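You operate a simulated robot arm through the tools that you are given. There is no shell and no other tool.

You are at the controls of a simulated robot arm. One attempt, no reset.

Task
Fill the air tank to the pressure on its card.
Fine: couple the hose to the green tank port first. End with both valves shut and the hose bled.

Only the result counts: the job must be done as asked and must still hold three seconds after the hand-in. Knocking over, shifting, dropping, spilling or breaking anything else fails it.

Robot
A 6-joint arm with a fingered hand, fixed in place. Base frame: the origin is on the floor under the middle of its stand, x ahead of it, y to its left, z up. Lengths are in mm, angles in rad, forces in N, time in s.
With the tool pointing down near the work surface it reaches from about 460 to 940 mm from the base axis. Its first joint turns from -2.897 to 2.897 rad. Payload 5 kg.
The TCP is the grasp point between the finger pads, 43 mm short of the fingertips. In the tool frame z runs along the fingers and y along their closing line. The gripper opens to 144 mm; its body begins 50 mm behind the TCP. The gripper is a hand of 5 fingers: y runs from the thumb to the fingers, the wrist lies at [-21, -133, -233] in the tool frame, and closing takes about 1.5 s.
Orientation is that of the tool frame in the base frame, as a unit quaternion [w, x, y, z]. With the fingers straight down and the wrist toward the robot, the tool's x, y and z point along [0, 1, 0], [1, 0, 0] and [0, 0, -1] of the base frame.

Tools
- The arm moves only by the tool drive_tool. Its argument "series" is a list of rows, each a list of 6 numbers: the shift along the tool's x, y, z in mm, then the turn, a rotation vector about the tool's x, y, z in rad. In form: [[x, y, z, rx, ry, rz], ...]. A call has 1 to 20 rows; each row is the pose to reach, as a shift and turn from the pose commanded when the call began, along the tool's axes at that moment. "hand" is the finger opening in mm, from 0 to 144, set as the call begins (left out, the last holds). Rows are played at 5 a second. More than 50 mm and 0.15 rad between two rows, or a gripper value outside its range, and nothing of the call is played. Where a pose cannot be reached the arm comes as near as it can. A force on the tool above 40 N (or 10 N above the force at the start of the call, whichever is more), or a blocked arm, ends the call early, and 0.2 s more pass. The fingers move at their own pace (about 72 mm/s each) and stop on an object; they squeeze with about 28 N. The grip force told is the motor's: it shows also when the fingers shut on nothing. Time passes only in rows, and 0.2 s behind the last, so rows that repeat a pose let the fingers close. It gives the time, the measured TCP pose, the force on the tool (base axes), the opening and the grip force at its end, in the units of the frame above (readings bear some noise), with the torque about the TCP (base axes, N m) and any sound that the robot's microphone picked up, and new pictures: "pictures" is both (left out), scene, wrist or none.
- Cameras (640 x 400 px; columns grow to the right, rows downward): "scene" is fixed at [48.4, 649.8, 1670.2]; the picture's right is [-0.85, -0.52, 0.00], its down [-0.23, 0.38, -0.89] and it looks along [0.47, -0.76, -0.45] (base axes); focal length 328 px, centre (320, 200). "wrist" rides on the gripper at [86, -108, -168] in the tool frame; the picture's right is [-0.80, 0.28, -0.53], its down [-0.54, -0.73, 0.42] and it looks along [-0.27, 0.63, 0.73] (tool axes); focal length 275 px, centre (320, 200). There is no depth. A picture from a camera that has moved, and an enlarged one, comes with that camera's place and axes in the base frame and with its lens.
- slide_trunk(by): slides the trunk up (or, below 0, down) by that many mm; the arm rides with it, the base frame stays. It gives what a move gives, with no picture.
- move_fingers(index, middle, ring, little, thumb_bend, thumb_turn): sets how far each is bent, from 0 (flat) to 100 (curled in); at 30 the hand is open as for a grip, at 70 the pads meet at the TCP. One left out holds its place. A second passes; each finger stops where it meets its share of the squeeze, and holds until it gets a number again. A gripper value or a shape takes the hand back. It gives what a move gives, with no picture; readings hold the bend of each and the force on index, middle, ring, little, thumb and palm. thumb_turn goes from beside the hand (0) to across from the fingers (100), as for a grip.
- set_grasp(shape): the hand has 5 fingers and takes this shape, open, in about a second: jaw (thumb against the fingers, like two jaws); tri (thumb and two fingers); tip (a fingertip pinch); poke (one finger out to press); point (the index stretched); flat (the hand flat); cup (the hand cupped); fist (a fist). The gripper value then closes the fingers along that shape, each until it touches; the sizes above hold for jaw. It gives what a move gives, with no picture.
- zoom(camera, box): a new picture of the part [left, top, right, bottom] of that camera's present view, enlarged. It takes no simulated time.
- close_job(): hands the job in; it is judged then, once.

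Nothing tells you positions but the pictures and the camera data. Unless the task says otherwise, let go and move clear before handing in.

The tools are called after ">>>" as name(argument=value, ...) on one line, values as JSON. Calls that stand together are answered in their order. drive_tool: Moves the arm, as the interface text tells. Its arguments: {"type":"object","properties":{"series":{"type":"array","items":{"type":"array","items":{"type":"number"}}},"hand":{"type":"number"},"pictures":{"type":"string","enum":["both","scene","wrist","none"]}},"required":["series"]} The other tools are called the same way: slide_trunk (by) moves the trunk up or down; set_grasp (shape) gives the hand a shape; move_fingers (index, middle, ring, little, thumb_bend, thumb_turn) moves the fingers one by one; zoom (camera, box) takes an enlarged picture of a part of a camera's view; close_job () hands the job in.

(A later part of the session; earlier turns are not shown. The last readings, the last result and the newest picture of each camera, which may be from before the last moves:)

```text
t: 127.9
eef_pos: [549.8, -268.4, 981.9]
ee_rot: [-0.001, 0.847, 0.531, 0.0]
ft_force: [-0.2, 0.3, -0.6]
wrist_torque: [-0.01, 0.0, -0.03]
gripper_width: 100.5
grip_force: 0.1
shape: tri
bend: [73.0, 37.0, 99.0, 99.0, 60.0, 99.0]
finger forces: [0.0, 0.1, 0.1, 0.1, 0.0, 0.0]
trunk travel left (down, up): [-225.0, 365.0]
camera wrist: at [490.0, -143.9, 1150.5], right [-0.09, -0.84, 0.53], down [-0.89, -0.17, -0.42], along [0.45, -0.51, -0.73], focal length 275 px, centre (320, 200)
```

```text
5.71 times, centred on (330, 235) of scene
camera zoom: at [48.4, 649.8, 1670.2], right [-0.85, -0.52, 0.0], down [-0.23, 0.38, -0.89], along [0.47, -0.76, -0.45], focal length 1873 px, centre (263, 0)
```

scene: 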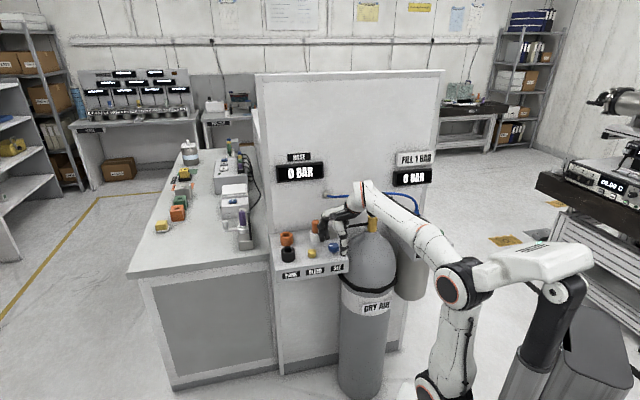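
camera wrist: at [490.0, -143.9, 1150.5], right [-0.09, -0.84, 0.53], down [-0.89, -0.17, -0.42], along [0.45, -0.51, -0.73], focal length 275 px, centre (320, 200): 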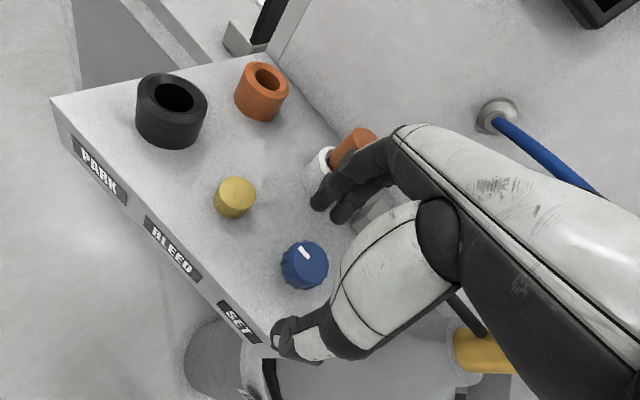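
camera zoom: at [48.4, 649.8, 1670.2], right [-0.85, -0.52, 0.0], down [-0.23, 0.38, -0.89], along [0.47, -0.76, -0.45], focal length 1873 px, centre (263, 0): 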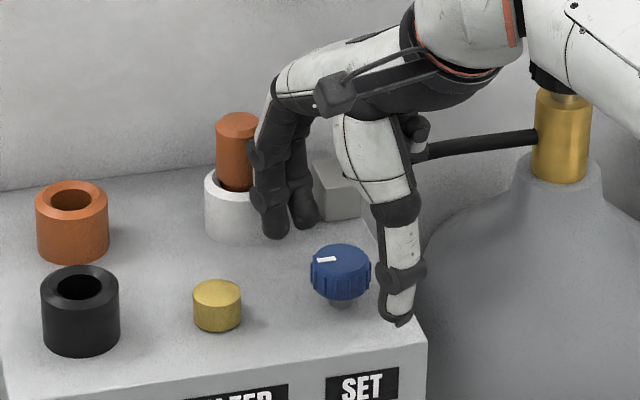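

Knob is centred between thumb and fingers. Lower 8 mm more and close.

>>> drive_tool(series=[[0.5, -0.5, 4, 0, 0, 0], [0.5, -1, 8, 0, 0, 0], [0.5, -1, 8, 0, 0, 0]], pictures="none")

>>> drive_tool(series=[[0, 0, 0, 0, 0, 0], [0, 0, 0, 0, 0, 0], [0, 0, 0, 0, 0, 0], [0, 0, 0, 0, 0, 0], [0, 0, 0, 0, 0, 0], [0, 0, 0, 0, 0, 0], [0, 0, 0, 0, 0, 0]], hand=0, pictures="both")

>>> zoom(camera="wrist", box=[220, 180, 400, 360])

>>> zoom(camera="scene", box=[290, 200, 370, 270])

```text
t: 128.7
eef_pos: [550.4, -267.5, 974.8]
ee_rot: [-0.002, 0.847, 0.531, -0.001]
ft_force: [-0.5, -0.4, -0.6]
wrist_torque: [0.01, -0.01, -0.01]
gripper_width: 100.3
grip_force: 0.0
shape: tri
bend: [73.0, 37.0, 99.0, 99.0, 60.0, 99.0]
finger forces: [0.1, 0.0, 0.0, 0.0, 0.0, 0.1]
trunk travel left (down, up): [-225.0, 365.0]
```

```text
t: 130.3
eef_pos: [550.4, -267.8, 974.2]
ee_rot: [-0.001, 0.847, 0.531, -0.002]
ft_force: [-0.5, 0.6, -3.2]
wrist_torque: [0.02, -0.02, 0.02]
gripper_width: 29.5
grip_force: 27.8
shape: tri
bend: [73.0, 63.0, 100.0, 100.0, 74.0, 100.0]
finger forces: [12.2, 11.1, 0.0, 0.0, 25.0, 0.0]
trunk travel left (down, up): [-225.0, 365.0]
camera wrist: at [489.9, -143.2, 1142.9], right [-0.09, -0.84, 0.53], down [-0.89, -0.17, -0.42], along [0.45, -0.51, -0.73], focal length 275 px, centre (320, 200)
```

scene: 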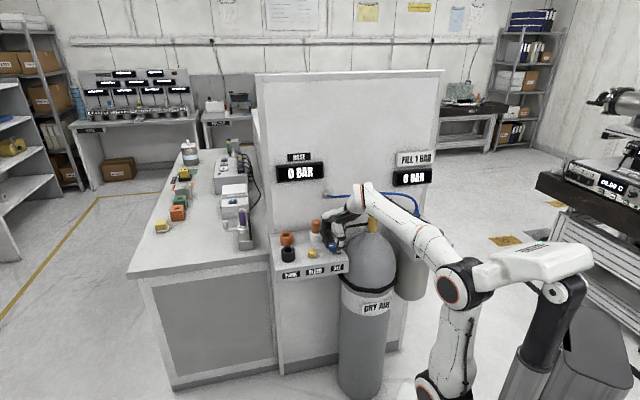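
wrist: 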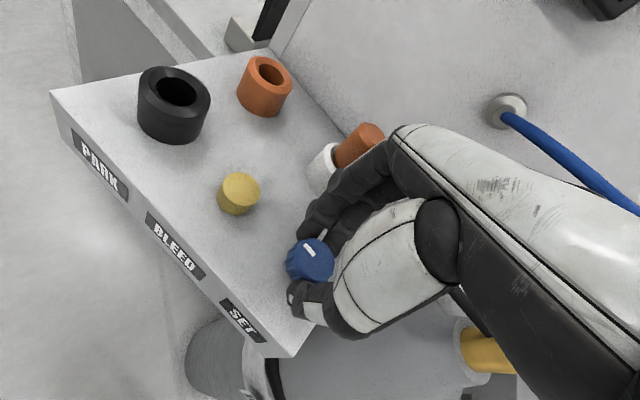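

```text
2.22 times, centred on (310, 270) of wrist
camera zoom: at [489.9, -143.2, 1142.9], right [-0.09, -0.84, 0.53], down [-0.89, -0.17, -0.42], along [0.45, -0.51, -0.73], focal length 612 px, centre (342, 44)
```

zoom: 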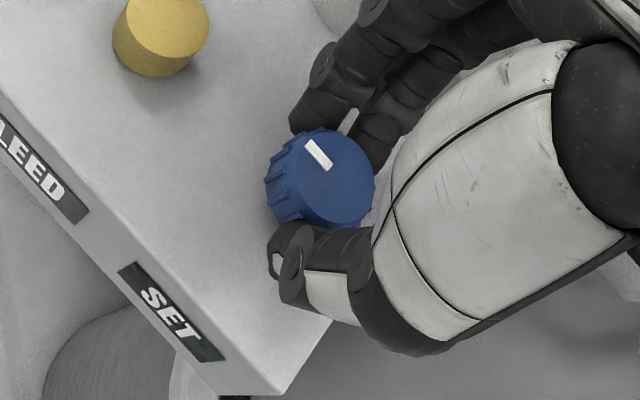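

```text
5.71 times, centred on (330, 235) of scene
camera zoom: at [48.4, 649.8, 1670.2], right [-0.85, -0.52, 0.0], down [-0.23, 0.38, -0.89], along [0.47, -0.76, -0.45], focal length 1873 px, centre (263, 0)
```

zoom: 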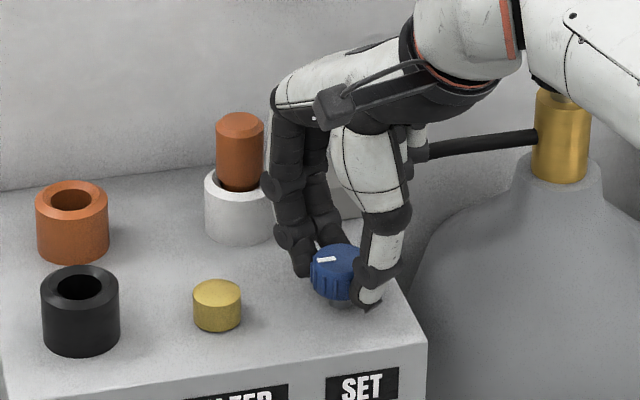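

Good balanced grip on SET. I'll turn it counter-clockwise in small steps and read the HOSE gauge.

>>> drive_tool(series=[[0, 0, 0, 0, 0, -0.06], [0, 0, 0, 0, 0, -0.12], [0, 0, 0, 0, 0, -0.18], [0, 0, 0, 0, 0, -0.24], [0, 0, 0, 0, 0, -0.3]], pictures="scene")

>>> zoom(camera="scene", box=[265, 145, 445, 245])

>>> zoom(camera="wrist", box=[220, 180, 400, 360])

```text
t: 131.5
eef_pos: [550.2, -266.7, 975.3]
ee_rot: [-0.001, 0.758, 0.652, -0.001]
ft_force: [2.8, -1.7, -2.2]
wrist_torque: [-0.05, -0.17, -0.1]
gripper_width: 29.0
grip_force: 27.5
shape: tri
bend: [73.0, 63.0, 100.0, 100.0, 74.0, 100.0]
finger forces: [13.7, 13.7, 0.1, 0.0, 24.6, 0.0]
trunk travel left (down, up): [-225.0, 365.0]
```

scene: 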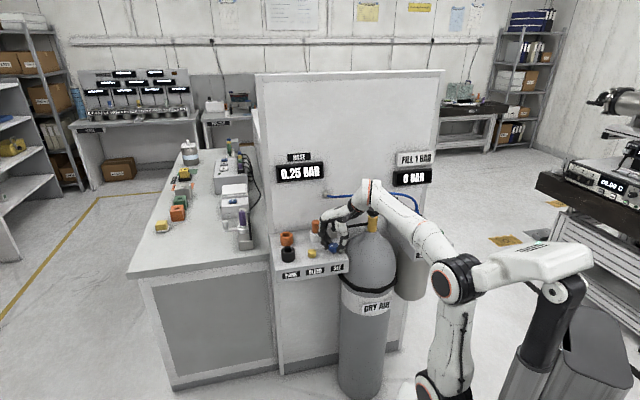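

```text
3.56 times, centred on (355, 195) of scene
camera zoom: at [48.4, 649.8, 1670.2], right [-0.85, -0.52, 0.0], down [-0.23, 0.38, -0.89], along [0.47, -0.76, -0.45], focal length 1165 px, centre (196, 218)
```

zoom: 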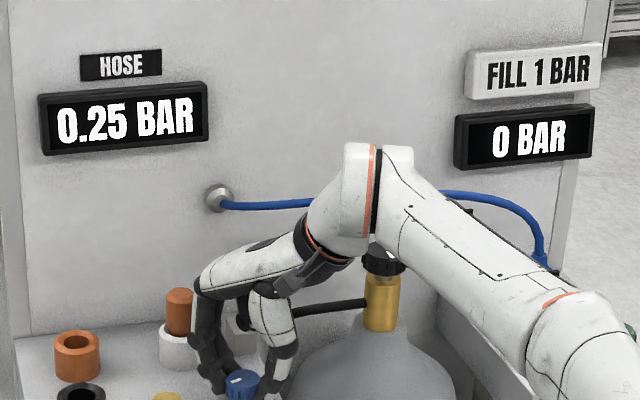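

```text
2.22 times, centred on (310, 270) of wrist
camera zoom: at [455.5, -165.7, 1142.9], right [0.16, -0.83, 0.53], down [-0.8, -0.43, -0.42], along [0.58, -0.36, -0.73], focal length 612 px, centre (342, 44)
```

zoom: 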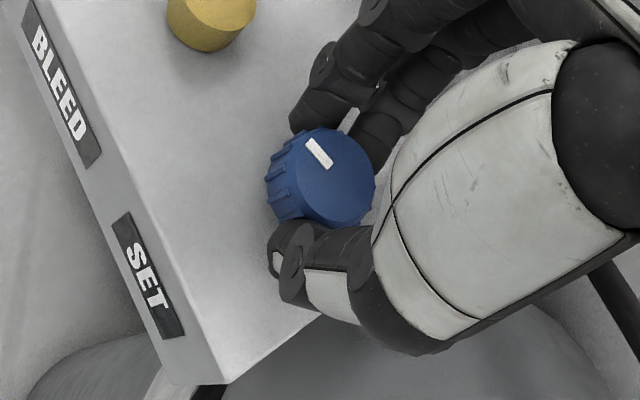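

The HOSE gauge now shows 0.25 BAR: counter-clockwise raises the set pressure, and the supply is open. Continuing.

>>> drive_tool(series=[[0, 0, 0, 0, 0, -0.06], [0, 0, 0, 0, 0, -0.12], [0, 0, 0, 0, 0, -0.18], [0, 0, 0, 0, 0, -0.24], [0, 0, 0, 0, 0, -0.3], [0, 0, 0, 0, 0, -0.3], [0, 0, 0, 0, 0, -0.3]], pictures="scene")

>>> zoom(camera="scene", box=[265, 145, 445, 245])

```text
t: 133.1
eef_pos: [550.6, -266.4, 975.1]
ee_rot: [0.0, 0.652, 0.758, 0.0]
ft_force: [10.1, 0.7, 5.0]
wrist_torque: [0.05, -0.45, -0.04]
gripper_width: 29.2
grip_force: 27.8
shape: tri
bend: [73.0, 62.0, 100.0, 100.0, 75.0, 100.0]
finger forces: [16.4, 16.2, 0.0, 0.0, 23.5, 0.1]
trunk travel left (down, up): [-225.0, 365.0]
```

scene: 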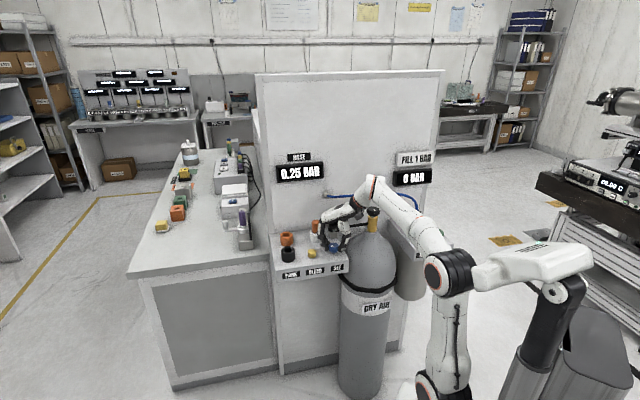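

```text
3.56 times, centred on (355, 195) of scene
camera zoom: at [48.4, 649.8, 1670.2], right [-0.85, -0.52, 0.0], down [-0.23, 0.38, -0.89], along [0.47, -0.76, -0.45], focal length 1165 px, centre (196, 218)
```

zoom: 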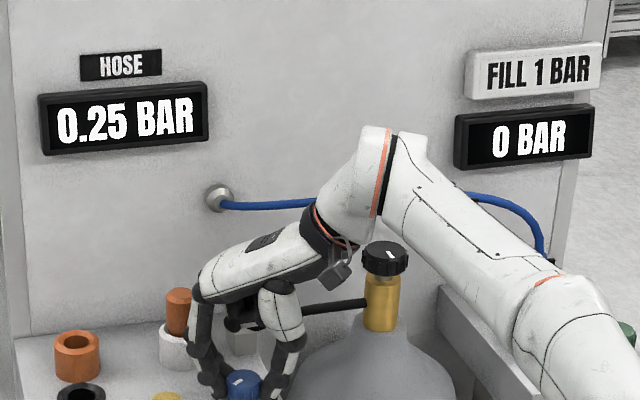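

Still 0.25; I'll check whether the knob followed the hand.

>>> zoom(camera="wrist", box=[220, 180, 400, 360])

>>> zoom(camera="scene", box=[310, 225, 360, 265])

```text
2.22 times, centred on (310, 270) of wrist
camera zoom: at [429.2, -197.8, 1142.7], right [0.4, -0.75, 0.53], down [-0.64, -0.64, -0.42], along [0.66, -0.17, -0.73], focal length 612 px, centre (342, 44)
```

zoom: 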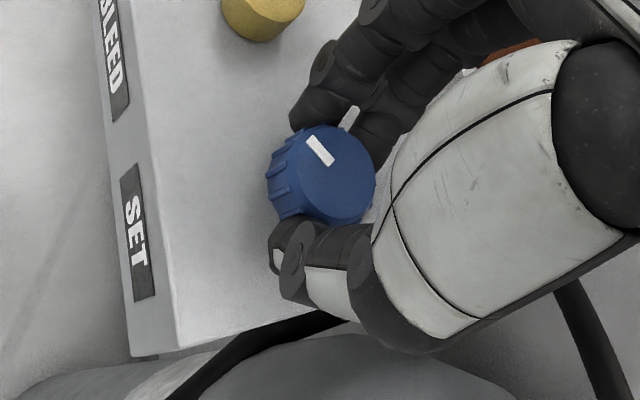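

```text
10.00 times, centred on (335, 245) of scene
camera zoom: at [48.4, 649.8, 1670.2], right [-0.85, -0.52, 0.0], down [-0.23, 0.38, -0.89], along [0.47, -0.76, -0.45], focal length 3278 px, centre (170, -250)
```

zoom: 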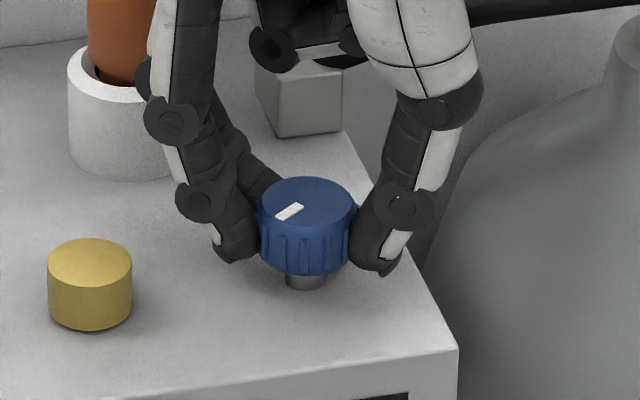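

The knob follows; the gauge evidently rounds to 0.25 bar. So I'll turn in smaller increments and find the switching points to calibrate.

>>> drive_tool(series=[[0, 0, 0, 0, 0, -0.05], [0, 0, 0, 0, 0, -0.1], [0, 0, 0, 0, 0, -0.1], [0, 0, 0, 0, 0, -0.1]], pictures="none")

>>> zoom(camera="scene", box=[265, 145, 335, 190])

>>> drive_tool(series=[[0, 0, 0, 0, 0, -0.05], [0, 0, 0, 0, 0, -0.1], [0, 0, 0, 0, 0, -0.1], [0, 0, 0, 0, 0, -0.1]], pictures="none")

>>> zoom(camera="scene", box=[265, 145, 335, 190])

```text
t: 134.1
eef_pos: [547.6, -266.5, 974.0]
ee_rot: [-0.002, 0.614, 0.789, -0.001]
ft_force: [11.0, 1.6, 3.6]
wrist_torque: [0.13, -0.54, -0.03]
gripper_width: 29.2
grip_force: 28.1
shape: tri
bend: [73.0, 62.0, 100.0, 100.0, 75.0, 100.0]
finger forces: [16.6, 16.5, 0.0, 0.0, 22.9, 0.0]
trunk travel left (down, up): [-225.0, 365.0]
```

```text
8.89 times, centred on (300, 168) of scene
camera zoom: at [48.4, 649.8, 1670.2], right [-0.85, -0.52, 0.0], down [-0.23, 0.38, -0.89], along [0.47, -0.76, -0.45], focal length 2913 px, centre (498, 489)
```

zoom: 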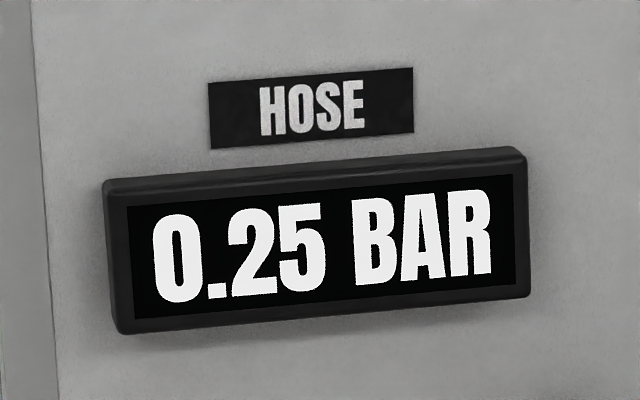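

```text
t: 135.1
eef_pos: [548.9, -265.3, 975.8]
ee_rot: [-0.001, 0.574, 0.819, 0.0]
ft_force: [4.9, 4.6, 3.6]
wrist_torque: [0.2, -0.35, -0.04]
gripper_width: 29.2
grip_force: 27.8
shape: tri
bend: [73.0, 62.0, 100.0, 100.0, 75.0, 100.0]
finger forces: [16.2, 13.7, 0.0, 0.0, 24.6, 0.0]
trunk travel left (down, up): [-225.0, 365.0]
```

```text
8.89 times, centred on (300, 168) of scene
camera zoom: at [48.4, 649.8, 1670.2], right [-0.85, -0.52, 0.0], down [-0.23, 0.38, -0.89], along [0.47, -0.76, -0.45], focal length 2913 px, centre (498, 489)
```

zoom: 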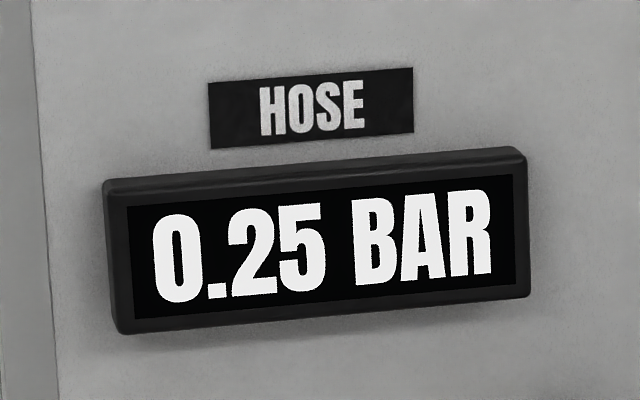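

Total commanded turn is 0.8 rad but the reading hasn't changed. Checking whether the knob still moves with the hand.

>>> zoom(camera="wrist", box=[220, 180, 400, 360])

>>> zoom(camera="scene", box=[310, 225, 360, 265])

```text
2.22 times, centred on (310, 270) of wrist
camera zoom: at [418.2, -223.2, 1143.0], right [0.54, -0.65, 0.53], down [-0.5, -0.76, -0.42], along [0.68, -0.04, -0.73], focal length 612 px, centre (342, 44)
```

zoom: 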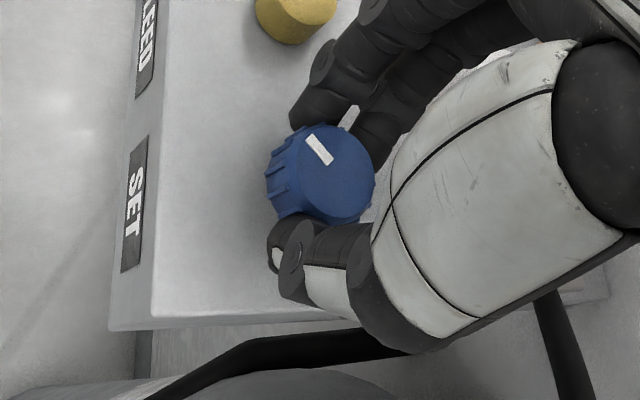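

```text
10.00 times, centred on (335, 245) of scene
camera zoom: at [48.4, 649.8, 1670.2], right [-0.85, -0.52, 0.0], down [-0.23, 0.38, -0.89], along [0.47, -0.76, -0.45], focal length 3278 px, centre (170, -250)
```

zoom: 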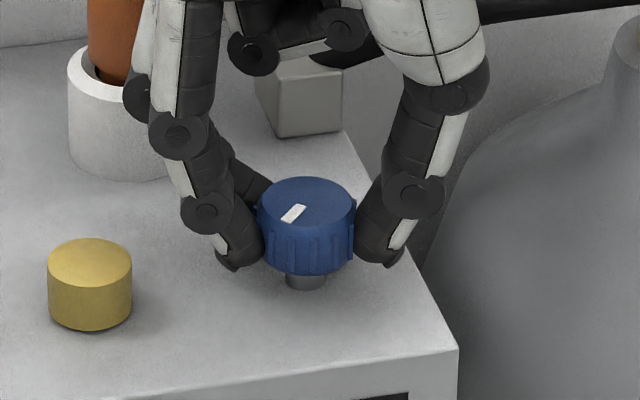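

The knob does follow; slope is about 0.44 bar/rad with the display rounding to 0.25. I'll step finely to find the 0.25→0.5 switch point.

>>> drive_tool(series=[[0, 0, 0, 0, 0, -0.03], [0, 0, 0, 0, 0, -0.05], [0, 0, 0, 0, 0, -0.05], [0, 0, 0, 0, 0, -0.05]], pictures="none")

>>> zoom(camera="scene", box=[265, 145, 335, 190])

>>> drive_tool(series=[[0, 0, 0, 0, 0, -0.03], [0, 0, 0, 0, 0, -0.05], [0, 0, 0, 0, 0, -0.05], [0, 0, 0, 0, 0, -0.05]], pictures="none")

>>> zoom(camera="scene", box=[265, 145, 335, 190])

>>> drive_tool(series=[[0, 0, 0, 0, 0, -0.03], [0, 0, 0, 0, 0, -0.05], [0, 0, 0, 0, 0, -0.05], [0, 0, 0, 0, 0, -0.05]], pictures="none")

>>> zoom(camera="scene", box=[265, 145, 335, 190])

```text
t: 136.1
eef_pos: [551.0, -266.9, 974.9]
ee_rot: [-0.002, 0.553, 0.833, -0.001]
ft_force: [5.2, 4.9, 2.3]
wrist_torque: [0.24, -0.28, -0.05]
gripper_width: 29.3
grip_force: 28.1
shape: tri
bend: [73.0, 62.0, 100.0, 100.0, 75.0, 100.0]
finger forces: [16.4, 13.7, 0.0, 0.0, 24.1, 0.1]
trunk travel left (down, up): [-225.0, 365.0]
```

```text
8.89 times, centred on (300, 168) of scene
camera zoom: at [48.4, 649.8, 1670.2], right [-0.85, -0.52, 0.0], down [-0.23, 0.38, -0.89], along [0.47, -0.76, -0.45], focal length 2913 px, centre (498, 489)
```

zoom: 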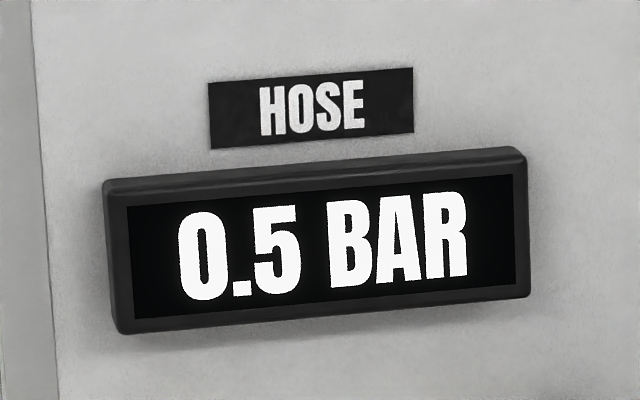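

```text
t: 137.1
eef_pos: [550.9, -266.6, 974.4]
ee_rot: [-0.001, 0.531, 0.847, -0.001]
ft_force: [5.5, 5.6, -2.2]
wrist_torque: [0.22, -0.31, -0.04]
gripper_width: 29.1
grip_force: 27.9
shape: tri
bend: [73.0, 62.0, 100.0, 100.0, 75.0, 100.0]
finger forces: [16.3, 13.4, 0.0, 0.1, 23.6, 0.0]
trunk travel left (down, up): [-225.0, 365.0]
```

```text
8.89 times, centred on (300, 168) of scene
camera zoom: at [48.4, 649.8, 1670.2], right [-0.85, -0.52, 0.0], down [-0.23, 0.38, -0.89], along [0.47, -0.76, -0.45], focal length 2913 px, centre (498, 489)
```

zoom: 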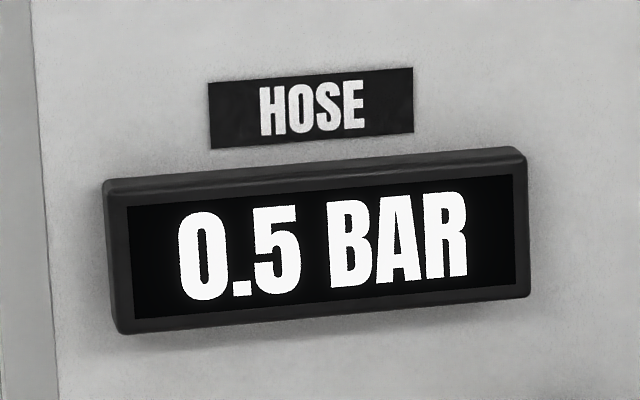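

```text
t: 138.1
eef_pos: [549.9, -266.0, 976.6]
ee_rot: [-0.001, 0.511, 0.86, -0.001]
ft_force: [6.5, 4.1, -4.2]
wrist_torque: [0.24, -0.36, -0.07]
gripper_width: 29.3
grip_force: 27.5
shape: tri
bend: [73.0, 62.0, 100.0, 100.0, 75.0, 100.0]
finger forces: [15.9, 14.1, 0.0, 0.0, 23.1, 0.0]
trunk travel left (down, up): [-225.0, 365.0]
```

```text
8.89 times, centred on (300, 168) of scene
camera zoom: at [48.4, 649.8, 1670.2], right [-0.85, -0.52, 0.0], down [-0.23, 0.38, -0.89], along [0.47, -0.76, -0.45], focal length 2913 px, centre (498, 489)
```

zoom: 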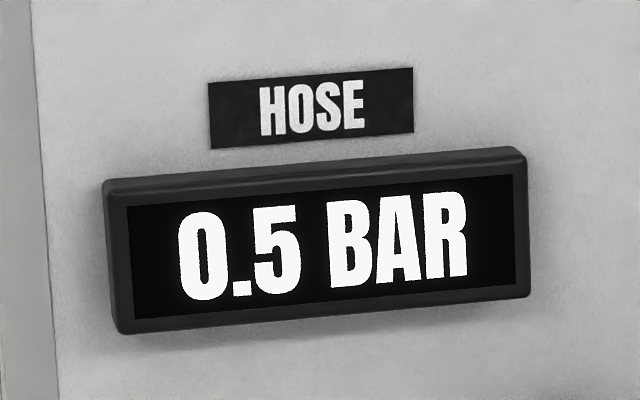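

The switch 0.25→0.5 occurred at 0.80–0.85 rad, so 1.0 bar should be near 2.2 rad. I'll turn on to 1.3 rad in this grip.

>>> drive_tool(series=[[0, 0, 0, 0, 0, -0.05], [0, 0, 0, 0, 0, -0.11], [0, 0, 0, 0, 0, -0.17], [0, 0, 0, 0, 0, -0.23], [0, 0, 0, 0, 0, -0.29], [0, 0, 0, 0, 0, -0.35], [0, 0, 0, 0, 0, -0.35]], pictures="both")

>>> zoom(camera="scene", box=[265, 145, 335, 190])

>>> zoom(camera="wrist", box=[220, 180, 400, 360])

```text
t: 139.7
eef_pos: [549.9, -265.6, 975.0]
ee_rot: [-0.001, 0.352, 0.936, -0.001]
ft_force: [5.8, 7.8, -1.2]
wrist_torque: [0.38, -0.34, -0.07]
gripper_width: 29.0
grip_force: 27.9
shape: tri
bend: [73.0, 62.0, 100.0, 100.0, 75.0, 100.0]
finger forces: [16.9, 16.2, 0.0, 0.1, 22.4, 0.1]
trunk travel left (down, up): [-225.0, 365.0]
camera wrist: at [413.5, -291.1, 1143.2], right [0.79, -0.31, 0.53], down [-0.07, -0.9, -0.42], along [0.61, 0.29, -0.73], focal length 275 px, centre (320, 200)
```

scene: 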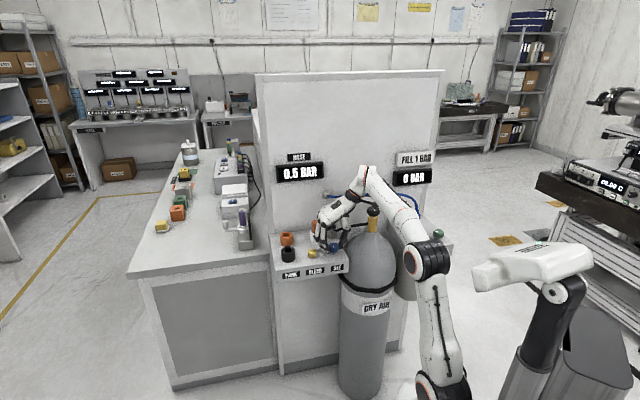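
wrist: 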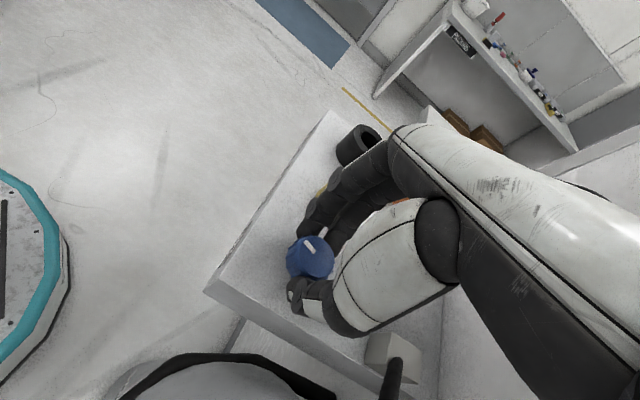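

```text
8.89 times, centred on (300, 168) of scene
camera zoom: at [48.4, 649.8, 1670.2], right [-0.85, -0.52, 0.0], down [-0.23, 0.38, -0.89], along [0.47, -0.76, -0.45], focal length 2913 px, centre (498, 489)
```

zoom: 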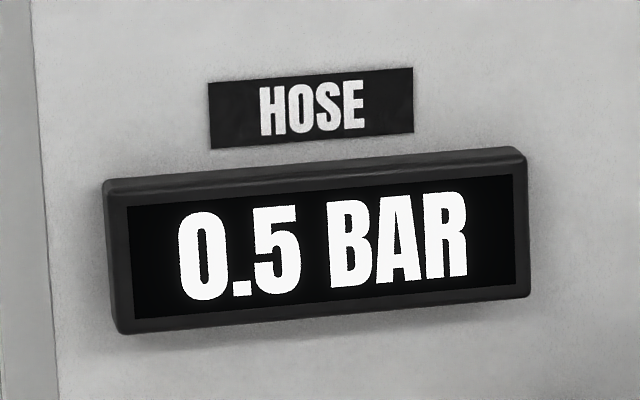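

```text
2.22 times, centred on (310, 270) of wrist
camera zoom: at [413.5, -291.1, 1143.2], right [0.79, -0.31, 0.53], down [-0.07, -0.9, -0.42], along [0.61, 0.29, -0.73], focal length 612 px, centre (342, 44)
```

zoom: 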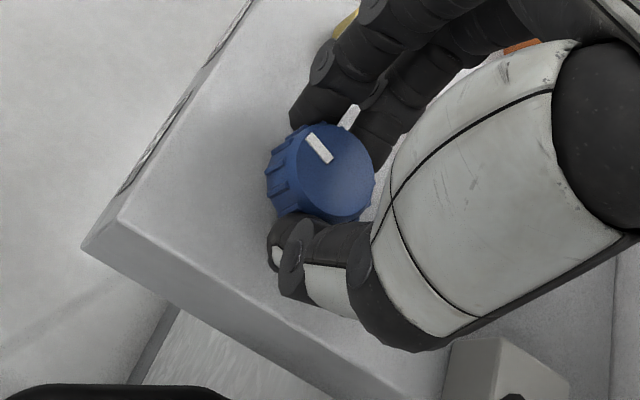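

At 1.3 rad the gauge still shows 0.5. I'll find the 0.5→0.75 switch with two fine steps before regripping.

>>> drive_tool(series=[[0, 0, 0, 0, 0, -0.03], [0, 0, 0, 0, 0, -0.05], [0, 0, 0, 0, 0, -0.05], [0, 0, 0, 0, 0, -0.05]], pictures="none")

>>> zoom(camera="scene", box=[265, 145, 335, 190])

>>> drive_tool(series=[[0, 0, 0, 0, 0, -0.03], [0, 0, 0, 0, 0, -0.05], [0, 0, 0, 0, 0, -0.05], [0, 0, 0, 0, 0, -0.05]], pictures="none")

>>> zoom(camera="scene", box=[265, 145, 335, 190])

```text
t: 140.7
eef_pos: [549.4, -265.3, 974.7]
ee_rot: [-0.002, 0.329, 0.944, 0.0]
ft_force: [10.4, 8.4, 3.1]
wrist_torque: [0.43, -0.47, -0.02]
gripper_width: 28.9
grip_force: 28.1
shape: tri
bend: [73.0, 62.0, 100.0, 100.0, 75.0, 100.0]
finger forces: [16.8, 18.4, 0.0, 0.0, 22.1, 0.0]
trunk travel left (down, up): [-225.0, 365.0]
```

```text
8.89 times, centred on (300, 168) of scene
camera zoom: at [48.4, 649.8, 1670.2], right [-0.85, -0.52, 0.0], down [-0.23, 0.38, -0.89], along [0.47, -0.76, -0.45], focal length 2913 px, centre (498, 489)
```

zoom: 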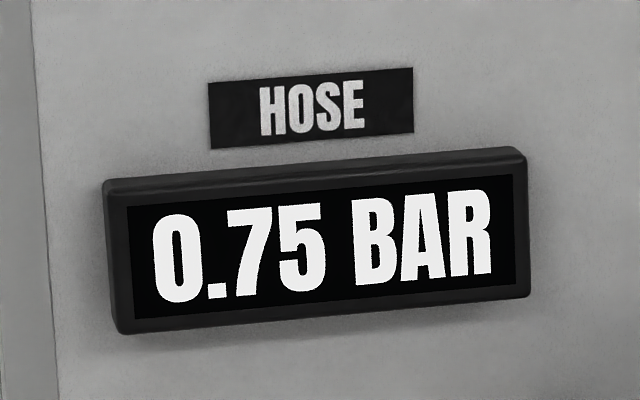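

```text
t: 141.7
eef_pos: [548.6, -266.7, 973.7]
ee_rot: [-0.001, 0.306, 0.952, 0.0]
ft_force: [10.2, 8.7, 8.3]
wrist_torque: [0.47, -0.44, -0.04]
gripper_width: 29.3
grip_force: 28.3
shape: tri
bend: [73.0, 62.0, 100.0, 100.0, 75.0, 100.0]
finger forces: [16.9, 18.4, 0.0, 0.0, 22.9, 0.1]
trunk travel left (down, up): [-225.0, 365.0]
```

```text
8.89 times, centred on (300, 168) of scene
camera zoom: at [48.4, 649.8, 1670.2], right [-0.85, -0.52, 0.0], down [-0.23, 0.38, -0.89], along [0.47, -0.76, -0.45], focal length 2913 px, centre (498, 489)
```

zoom: 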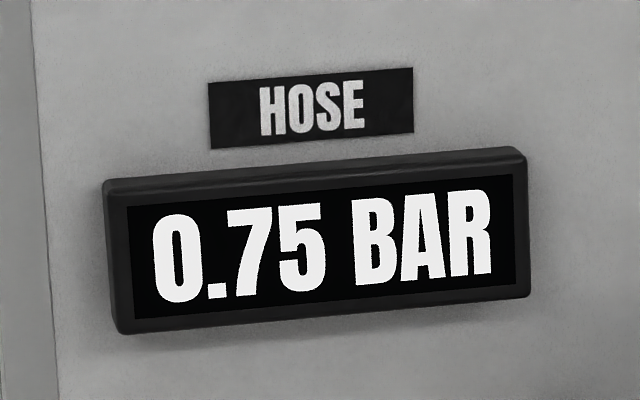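

The 0.5→0.75 switch is at about 1.32 rad, so slope is roughly 0.48 bar/rad and 1.0 bar should be about 0.7 rad further. I'll release with a small opening, swing back and regrip.

>>> drive_tool(series=[[0, 0, 0, 0, 0, 0], [0, 0, 0, 0, 0, 0], [0, 0, 0, 0, 0, 0], [0, 0, 0, 0, 0, 0], [0, 0, 0, 0, 0, 0]], hand=66, pictures="both")

>>> zoom(camera="wrist", box=[220, 180, 400, 360])

>>> zoom(camera="scene", box=[265, 145, 365, 265])

```text
t: 142.9
eef_pos: [548.4, -267.1, 975.3]
ee_rot: [-0.001, 0.306, 0.952, 0.0]
ft_force: [0.2, -0.5, 0.3]
wrist_torque: [0.0, 0.02, 0.0]
gripper_width: 65.6
grip_force: 0.1
shape: tri
bend: [74.0, 47.0, 99.0, 99.0, 72.0, 100.0]
finger forces: [0.0, 0.1, 0.1, 0.1, 0.0, 0.0]
trunk travel left (down, up): [-225.0, 365.0]
camera wrist: at [415.7, -305.3, 1142.4], right [0.81, -0.23, 0.53], down [0.02, -0.91, -0.42], along [0.58, 0.35, -0.73], focal length 275 px, centre (320, 200)
```

scene: 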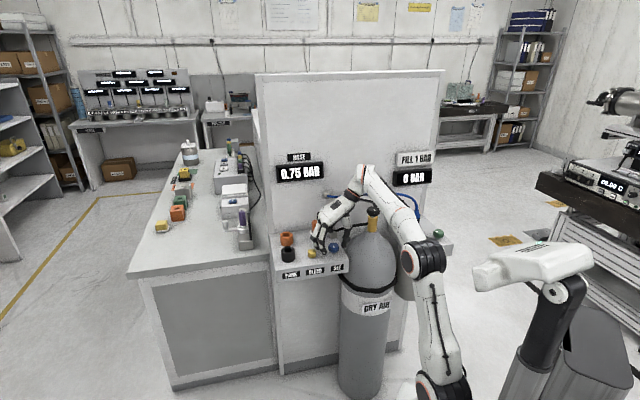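
wrist: 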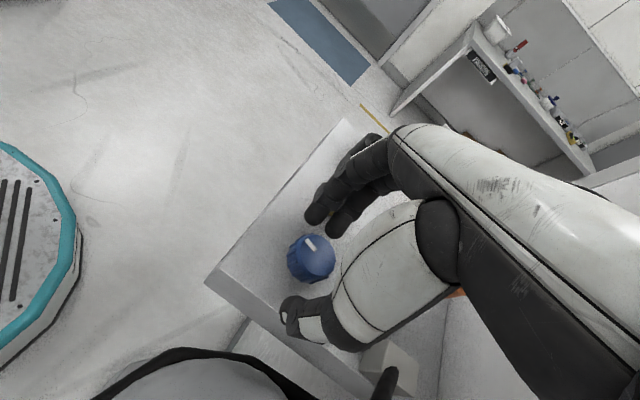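

```text
2.22 times, centred on (310, 270) of wrist
camera zoom: at [415.7, -305.3, 1142.4], right [0.81, -0.23, 0.53], down [0.02, -0.91, -0.42], along [0.58, 0.35, -0.73], focal length 612 px, centre (342, 44)
```

zoom: 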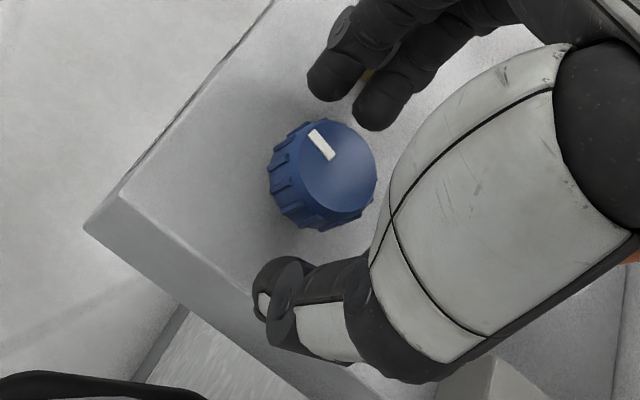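

```text
3.33 times, centred on (315, 205) of scene
camera zoom: at [48.4, 649.8, 1670.2], right [-0.85, -0.52, 0.0], down [-0.23, 0.38, -0.89], along [0.47, -0.76, -0.45], focal length 1092 px, centre (337, 183)
```

zoom: 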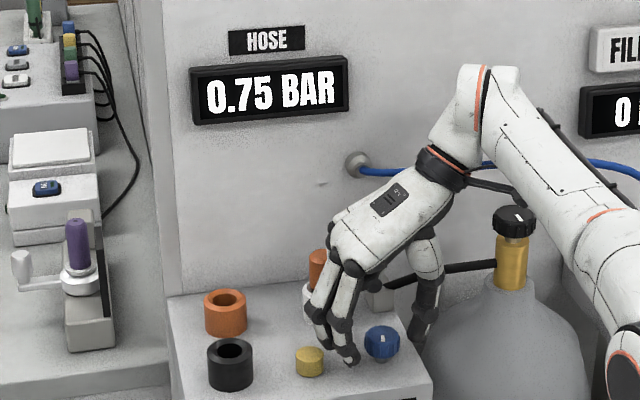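

HOSE holds 0.75. Swinging the open hand back around the knob.

>>> drive_tool(series=[[0, 0, 0, 0, 0, 0.05], [0, 0, 0, 0, 0, 0.15], [0, 0, 0, 0, 0, 0.25], [0, 0, 0, 0, 0, 0.35], [0, 0, 0, 0, 0, 0.45], [0, 0, 0, 0, 0, 0.55], [0, 0, 0, 0, 0, 0.65], [0, 0, 0, 0, 0, 0.75], [0, 0, 0, 0, 0, 0.85], [0, 0, 0, 0, 0, 0.95], [0, 0, 0, 0, 0, 1.05], [0, 0, 0, 0, 0, 1.15], [0, 0, 0, 0, 0, 1.25], [0, 0, 0, 0, 0, 1.35], [0, 0, 0, 0, 0, 1.4], [0, 0, 0, 0, 0, 1.4]], pictures="both")

>>> zoom(camera="wrist", box=[220, 180, 400, 360])

```text
t: 146.3
eef_pos: [549.8, -266.7, 975.1]
ee_rot: [-0.001, 0.848, 0.531, -0.003]
ft_force: [-0.1, -0.3, -0.1]
wrist_torque: [0.01, -0.01, -0.03]
gripper_width: 65.3
grip_force: 0.2
shape: tri
bend: [74.0, 47.0, 99.0, 99.0, 72.0, 100.0]
finger forces: [0.0, 0.1, 0.1, 0.0, 0.0, 0.0]
trunk travel left (down, up): [-225.0, 365.0]
camera wrist: at [489.6, -142.1, 1143.5], right [-0.09, -0.84, 0.53], down [-0.89, -0.17, -0.42], along [0.44, -0.51, -0.73], focal length 275 px, centre (320, 200)
```

scene: 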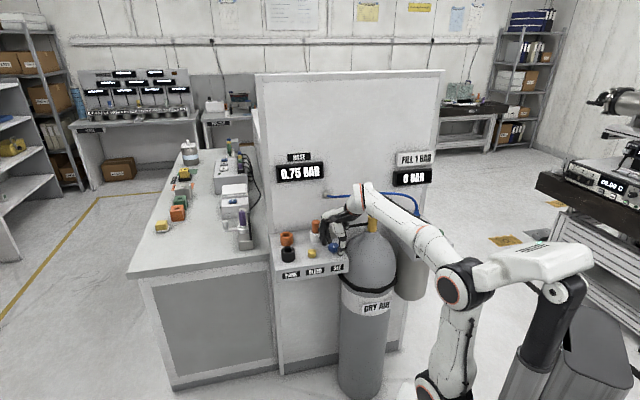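
wrist: 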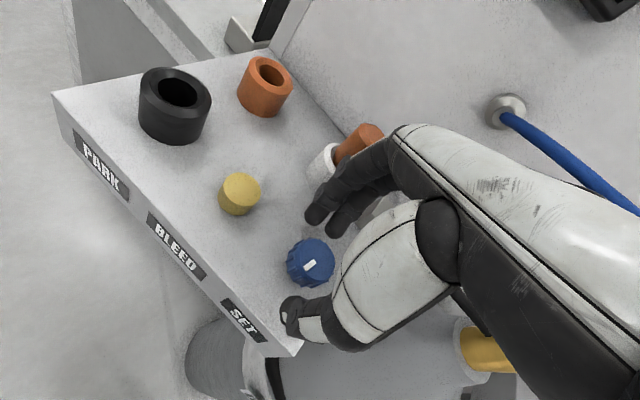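

```text
2.22 times, centred on (310, 270) of wrist
camera zoom: at [489.6, -142.1, 1143.5], right [-0.09, -0.84, 0.53], down [-0.89, -0.17, -0.42], along [0.44, -0.51, -0.73], focal length 612 px, centre (342, 44)
```

zoom: 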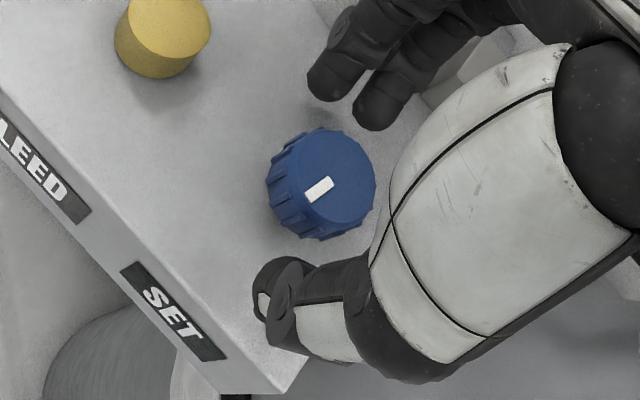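

Regrip and turn on toward the 0.75→1 switch point.

>>> drive_tool(series=[[0, 0, 0, 0, 0, 0], [0, 0, 0, 0, 0, 0], [0, 0, 0, 0, 0, 0], [0, 0, 0, 0, 0, 0], [0, 0, 0, 0, 0, 0], [0, 0, 0, 0, 0, -0.05], [0, 0, 0, 0, 0, -0.11], [0, 0, 0, 0, 0, -0.17], [0, 0, 0, 0, 0, -0.23], [0, 0, 0, 0, 0, -0.29], [0, 0, 0, 0, 0, -0.35], [0, 0, 0, 0, 0, -0.35], [0, 0, 0, 0, 0, -0.35]], hand=0, pictures="none")

>>> zoom(camera="scene", box=[265, 145, 335, 190])

>>> drive_tool(series=[[0, 0, 0, 0, 0, -0.03], [0, 0, 0, 0, 0, -0.05], [0, 0, 0, 0, 0, -0.05], [0, 0, 0, 0, 0, -0.05]], pictures="none")

>>> zoom(camera="scene", box=[265, 145, 335, 190])

>>> drive_tool(series=[[0, 0, 0, 0, 0, -0.03], [0, 0, 0, 0, 0, -0.05], [0, 0, 0, 0, 0, -0.05], [0, 0, 0, 0, 0, -0.05]], pictures="none")

>>> zoom(camera="scene", box=[265, 145, 335, 190])

```text
t: 149.1
eef_pos: [549.4, -266.4, 976.3]
ee_rot: [-0.002, 0.742, 0.67, -0.001]
ft_force: [-0.3, 3.4, -2.4]
wrist_torque: [0.11, 0.01, -0.04]
gripper_width: 29.2
grip_force: 28.1
shape: tri
bend: [73.0, 62.0, 100.0, 100.0, 74.0, 100.0]
finger forces: [13.4, 10.8, 0.0, 0.1, 25.8, 0.0]
trunk travel left (down, up): [-225.0, 365.0]
```

```text
8.89 times, centred on (300, 168) of scene
camera zoom: at [48.4, 649.8, 1670.2], right [-0.85, -0.52, 0.0], down [-0.23, 0.38, -0.89], along [0.47, -0.76, -0.45], focal length 2913 px, centre (498, 489)
```

zoom: 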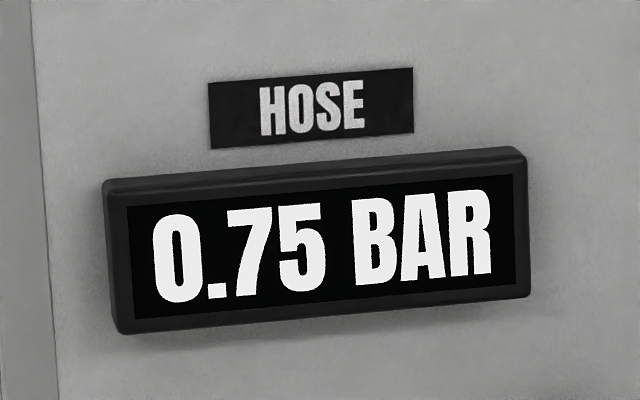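

```text
t: 150.1
eef_pos: [550.6, -266.1, 975.4]
ee_rot: [-0.001, 0.725, 0.689, -0.002]
ft_force: [0.7, 3.9, 0.8]
wrist_torque: [0.09, -0.04, -0.04]
gripper_width: 29.5
grip_force: 28.2
shape: tri
bend: [73.0, 61.0, 100.0, 100.0, 74.0, 100.0]
finger forces: [14.0, 11.7, 0.0, 0.0, 26.3, 0.0]
trunk travel left (down, up): [-225.0, 365.0]
```

```text
8.89 times, centred on (300, 168) of scene
camera zoom: at [48.4, 649.8, 1670.2], right [-0.85, -0.52, 0.0], down [-0.23, 0.38, -0.89], along [0.47, -0.76, -0.45], focal length 2913 px, centre (498, 489)
```

zoom: 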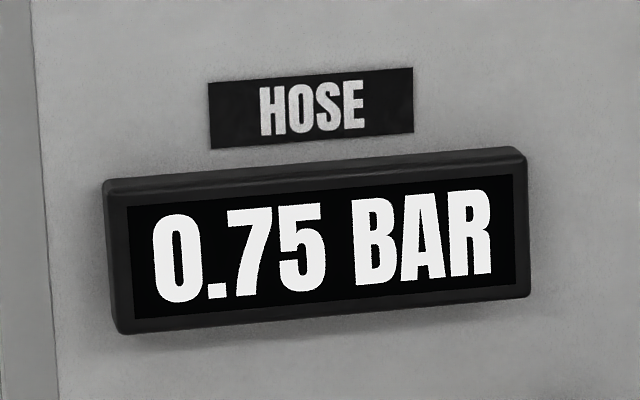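

```text
t: 151.1
eef_pos: [549.2, -265.4, 975.4]
ee_rot: [-0.001, 0.708, 0.706, -0.002]
ft_force: [2.1, 1.8, 2.0]
wrist_torque: [0.04, -0.09, -0.04]
gripper_width: 29.4
grip_force: 28.2
shape: tri
bend: [73.0, 61.0, 100.0, 100.0, 74.0, 100.0]
finger forces: [14.7, 13.2, 0.0, 0.1, 25.3, 0.1]
trunk travel left (down, up): [-225.0, 365.0]
```

```text
8.89 times, centred on (300, 168) of scene
camera zoom: at [48.4, 649.8, 1670.2], right [-0.85, -0.52, 0.0], down [-0.23, 0.38, -0.89], along [0.47, -0.76, -0.45], focal length 2913 px, centre (498, 489)
```

zoom: 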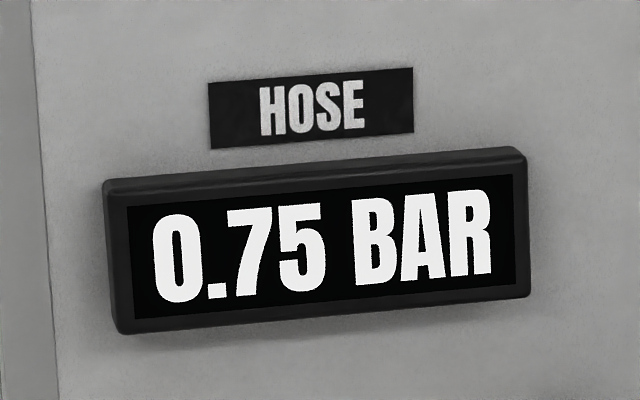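

At +0.45 rad in this grip the gauge is still 0.75. Continuing in 0.05 steps.

>>> drive_tool(series=[[0, 0, 0, 0, 0, -0.03], [0, 0, 0, 0, 0, -0.05], [0, 0, 0, 0, 0, -0.05], [0, 0, 0, 0, 0, -0.05]], pictures="none")

>>> zoom(camera="scene", box=[265, 145, 335, 190])

>>> drive_tool(series=[[0, 0, 0, 0, 0, -0.03], [0, 0, 0, 0, 0, -0.05], [0, 0, 0, 0, 0, -0.05], [0, 0, 0, 0, 0, -0.05]], pictures="none")

>>> zoom(camera="scene", box=[265, 145, 335, 190])

>>> zoom(camera="wrist", box=[220, 180, 400, 360])

```text
t: 152.1
eef_pos: [549.9, -267.1, 975.8]
ee_rot: [-0.001, 0.69, 0.724, -0.001]
ft_force: [4.8, 3.8, 5.2]
wrist_torque: [0.16, -0.22, -0.02]
gripper_width: 29.3
grip_force: 27.4
shape: tri
bend: [73.0, 61.0, 100.0, 100.0, 75.0, 100.0]
finger forces: [15.6, 13.7, 0.1, 0.0, 25.2, 0.0]
trunk travel left (down, up): [-225.0, 365.0]
```

```text
8.89 times, centred on (300, 168) of scene
camera zoom: at [48.4, 649.8, 1670.2], right [-0.85, -0.52, 0.0], down [-0.23, 0.38, -0.89], along [0.47, -0.76, -0.45], focal length 2913 px, centre (498, 489)
```

zoom: 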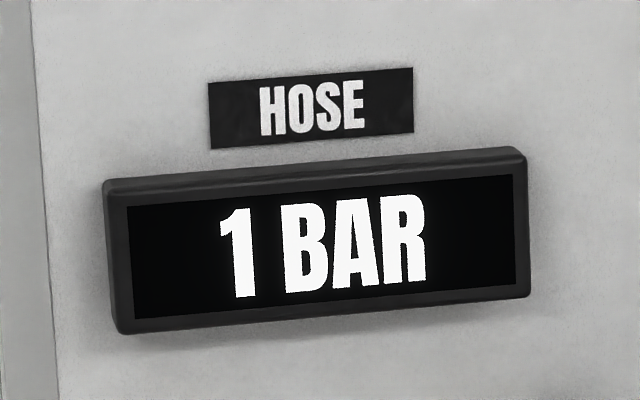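

```text
t: 153.1
eef_pos: [550.5, -266.0, 974.7]
ee_rot: [-0.001, 0.671, 0.741, -0.001]
ft_force: [5.7, 6.4, 8.3]
wrist_torque: [0.24, -0.28, -0.03]
gripper_width: 29.3
grip_force: 28.0
shape: tri
bend: [73.0, 61.0, 100.0, 100.0, 75.0, 100.0]
finger forces: [16.7, 13.5, 0.0, 0.0, 25.2, 0.0]
trunk travel left (down, up): [-225.0, 365.0]
```

```text
8.89 times, centred on (300, 168) of scene
camera zoom: at [48.4, 649.8, 1670.2], right [-0.85, -0.52, 0.0], down [-0.23, 0.38, -0.89], along [0.47, -0.76, -0.45], focal length 2913 px, centre (498, 489)
```

zoom: 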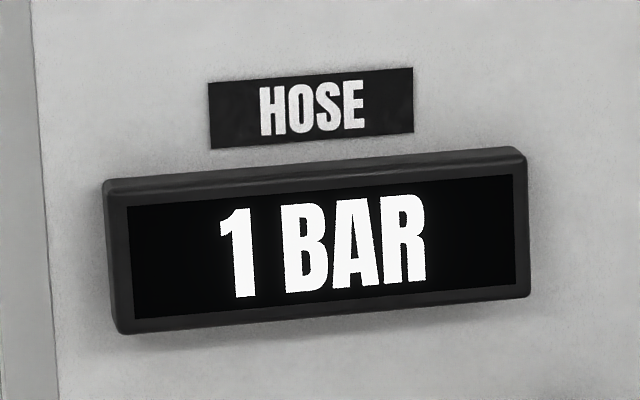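

```text
2.22 times, centred on (310, 270) of wrist
camera zoom: at [432.4, -192.1, 1142.9], right [0.36, -0.76, 0.53], down [-0.67, -0.61, -0.42], along [0.65, -0.2, -0.73], focal length 612 px, centre (342, 44)
```

zoom: 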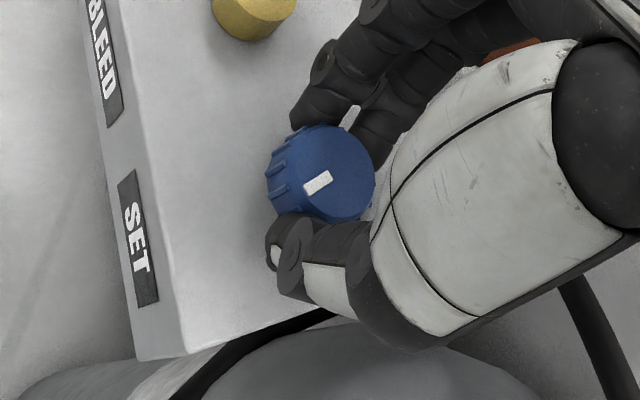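

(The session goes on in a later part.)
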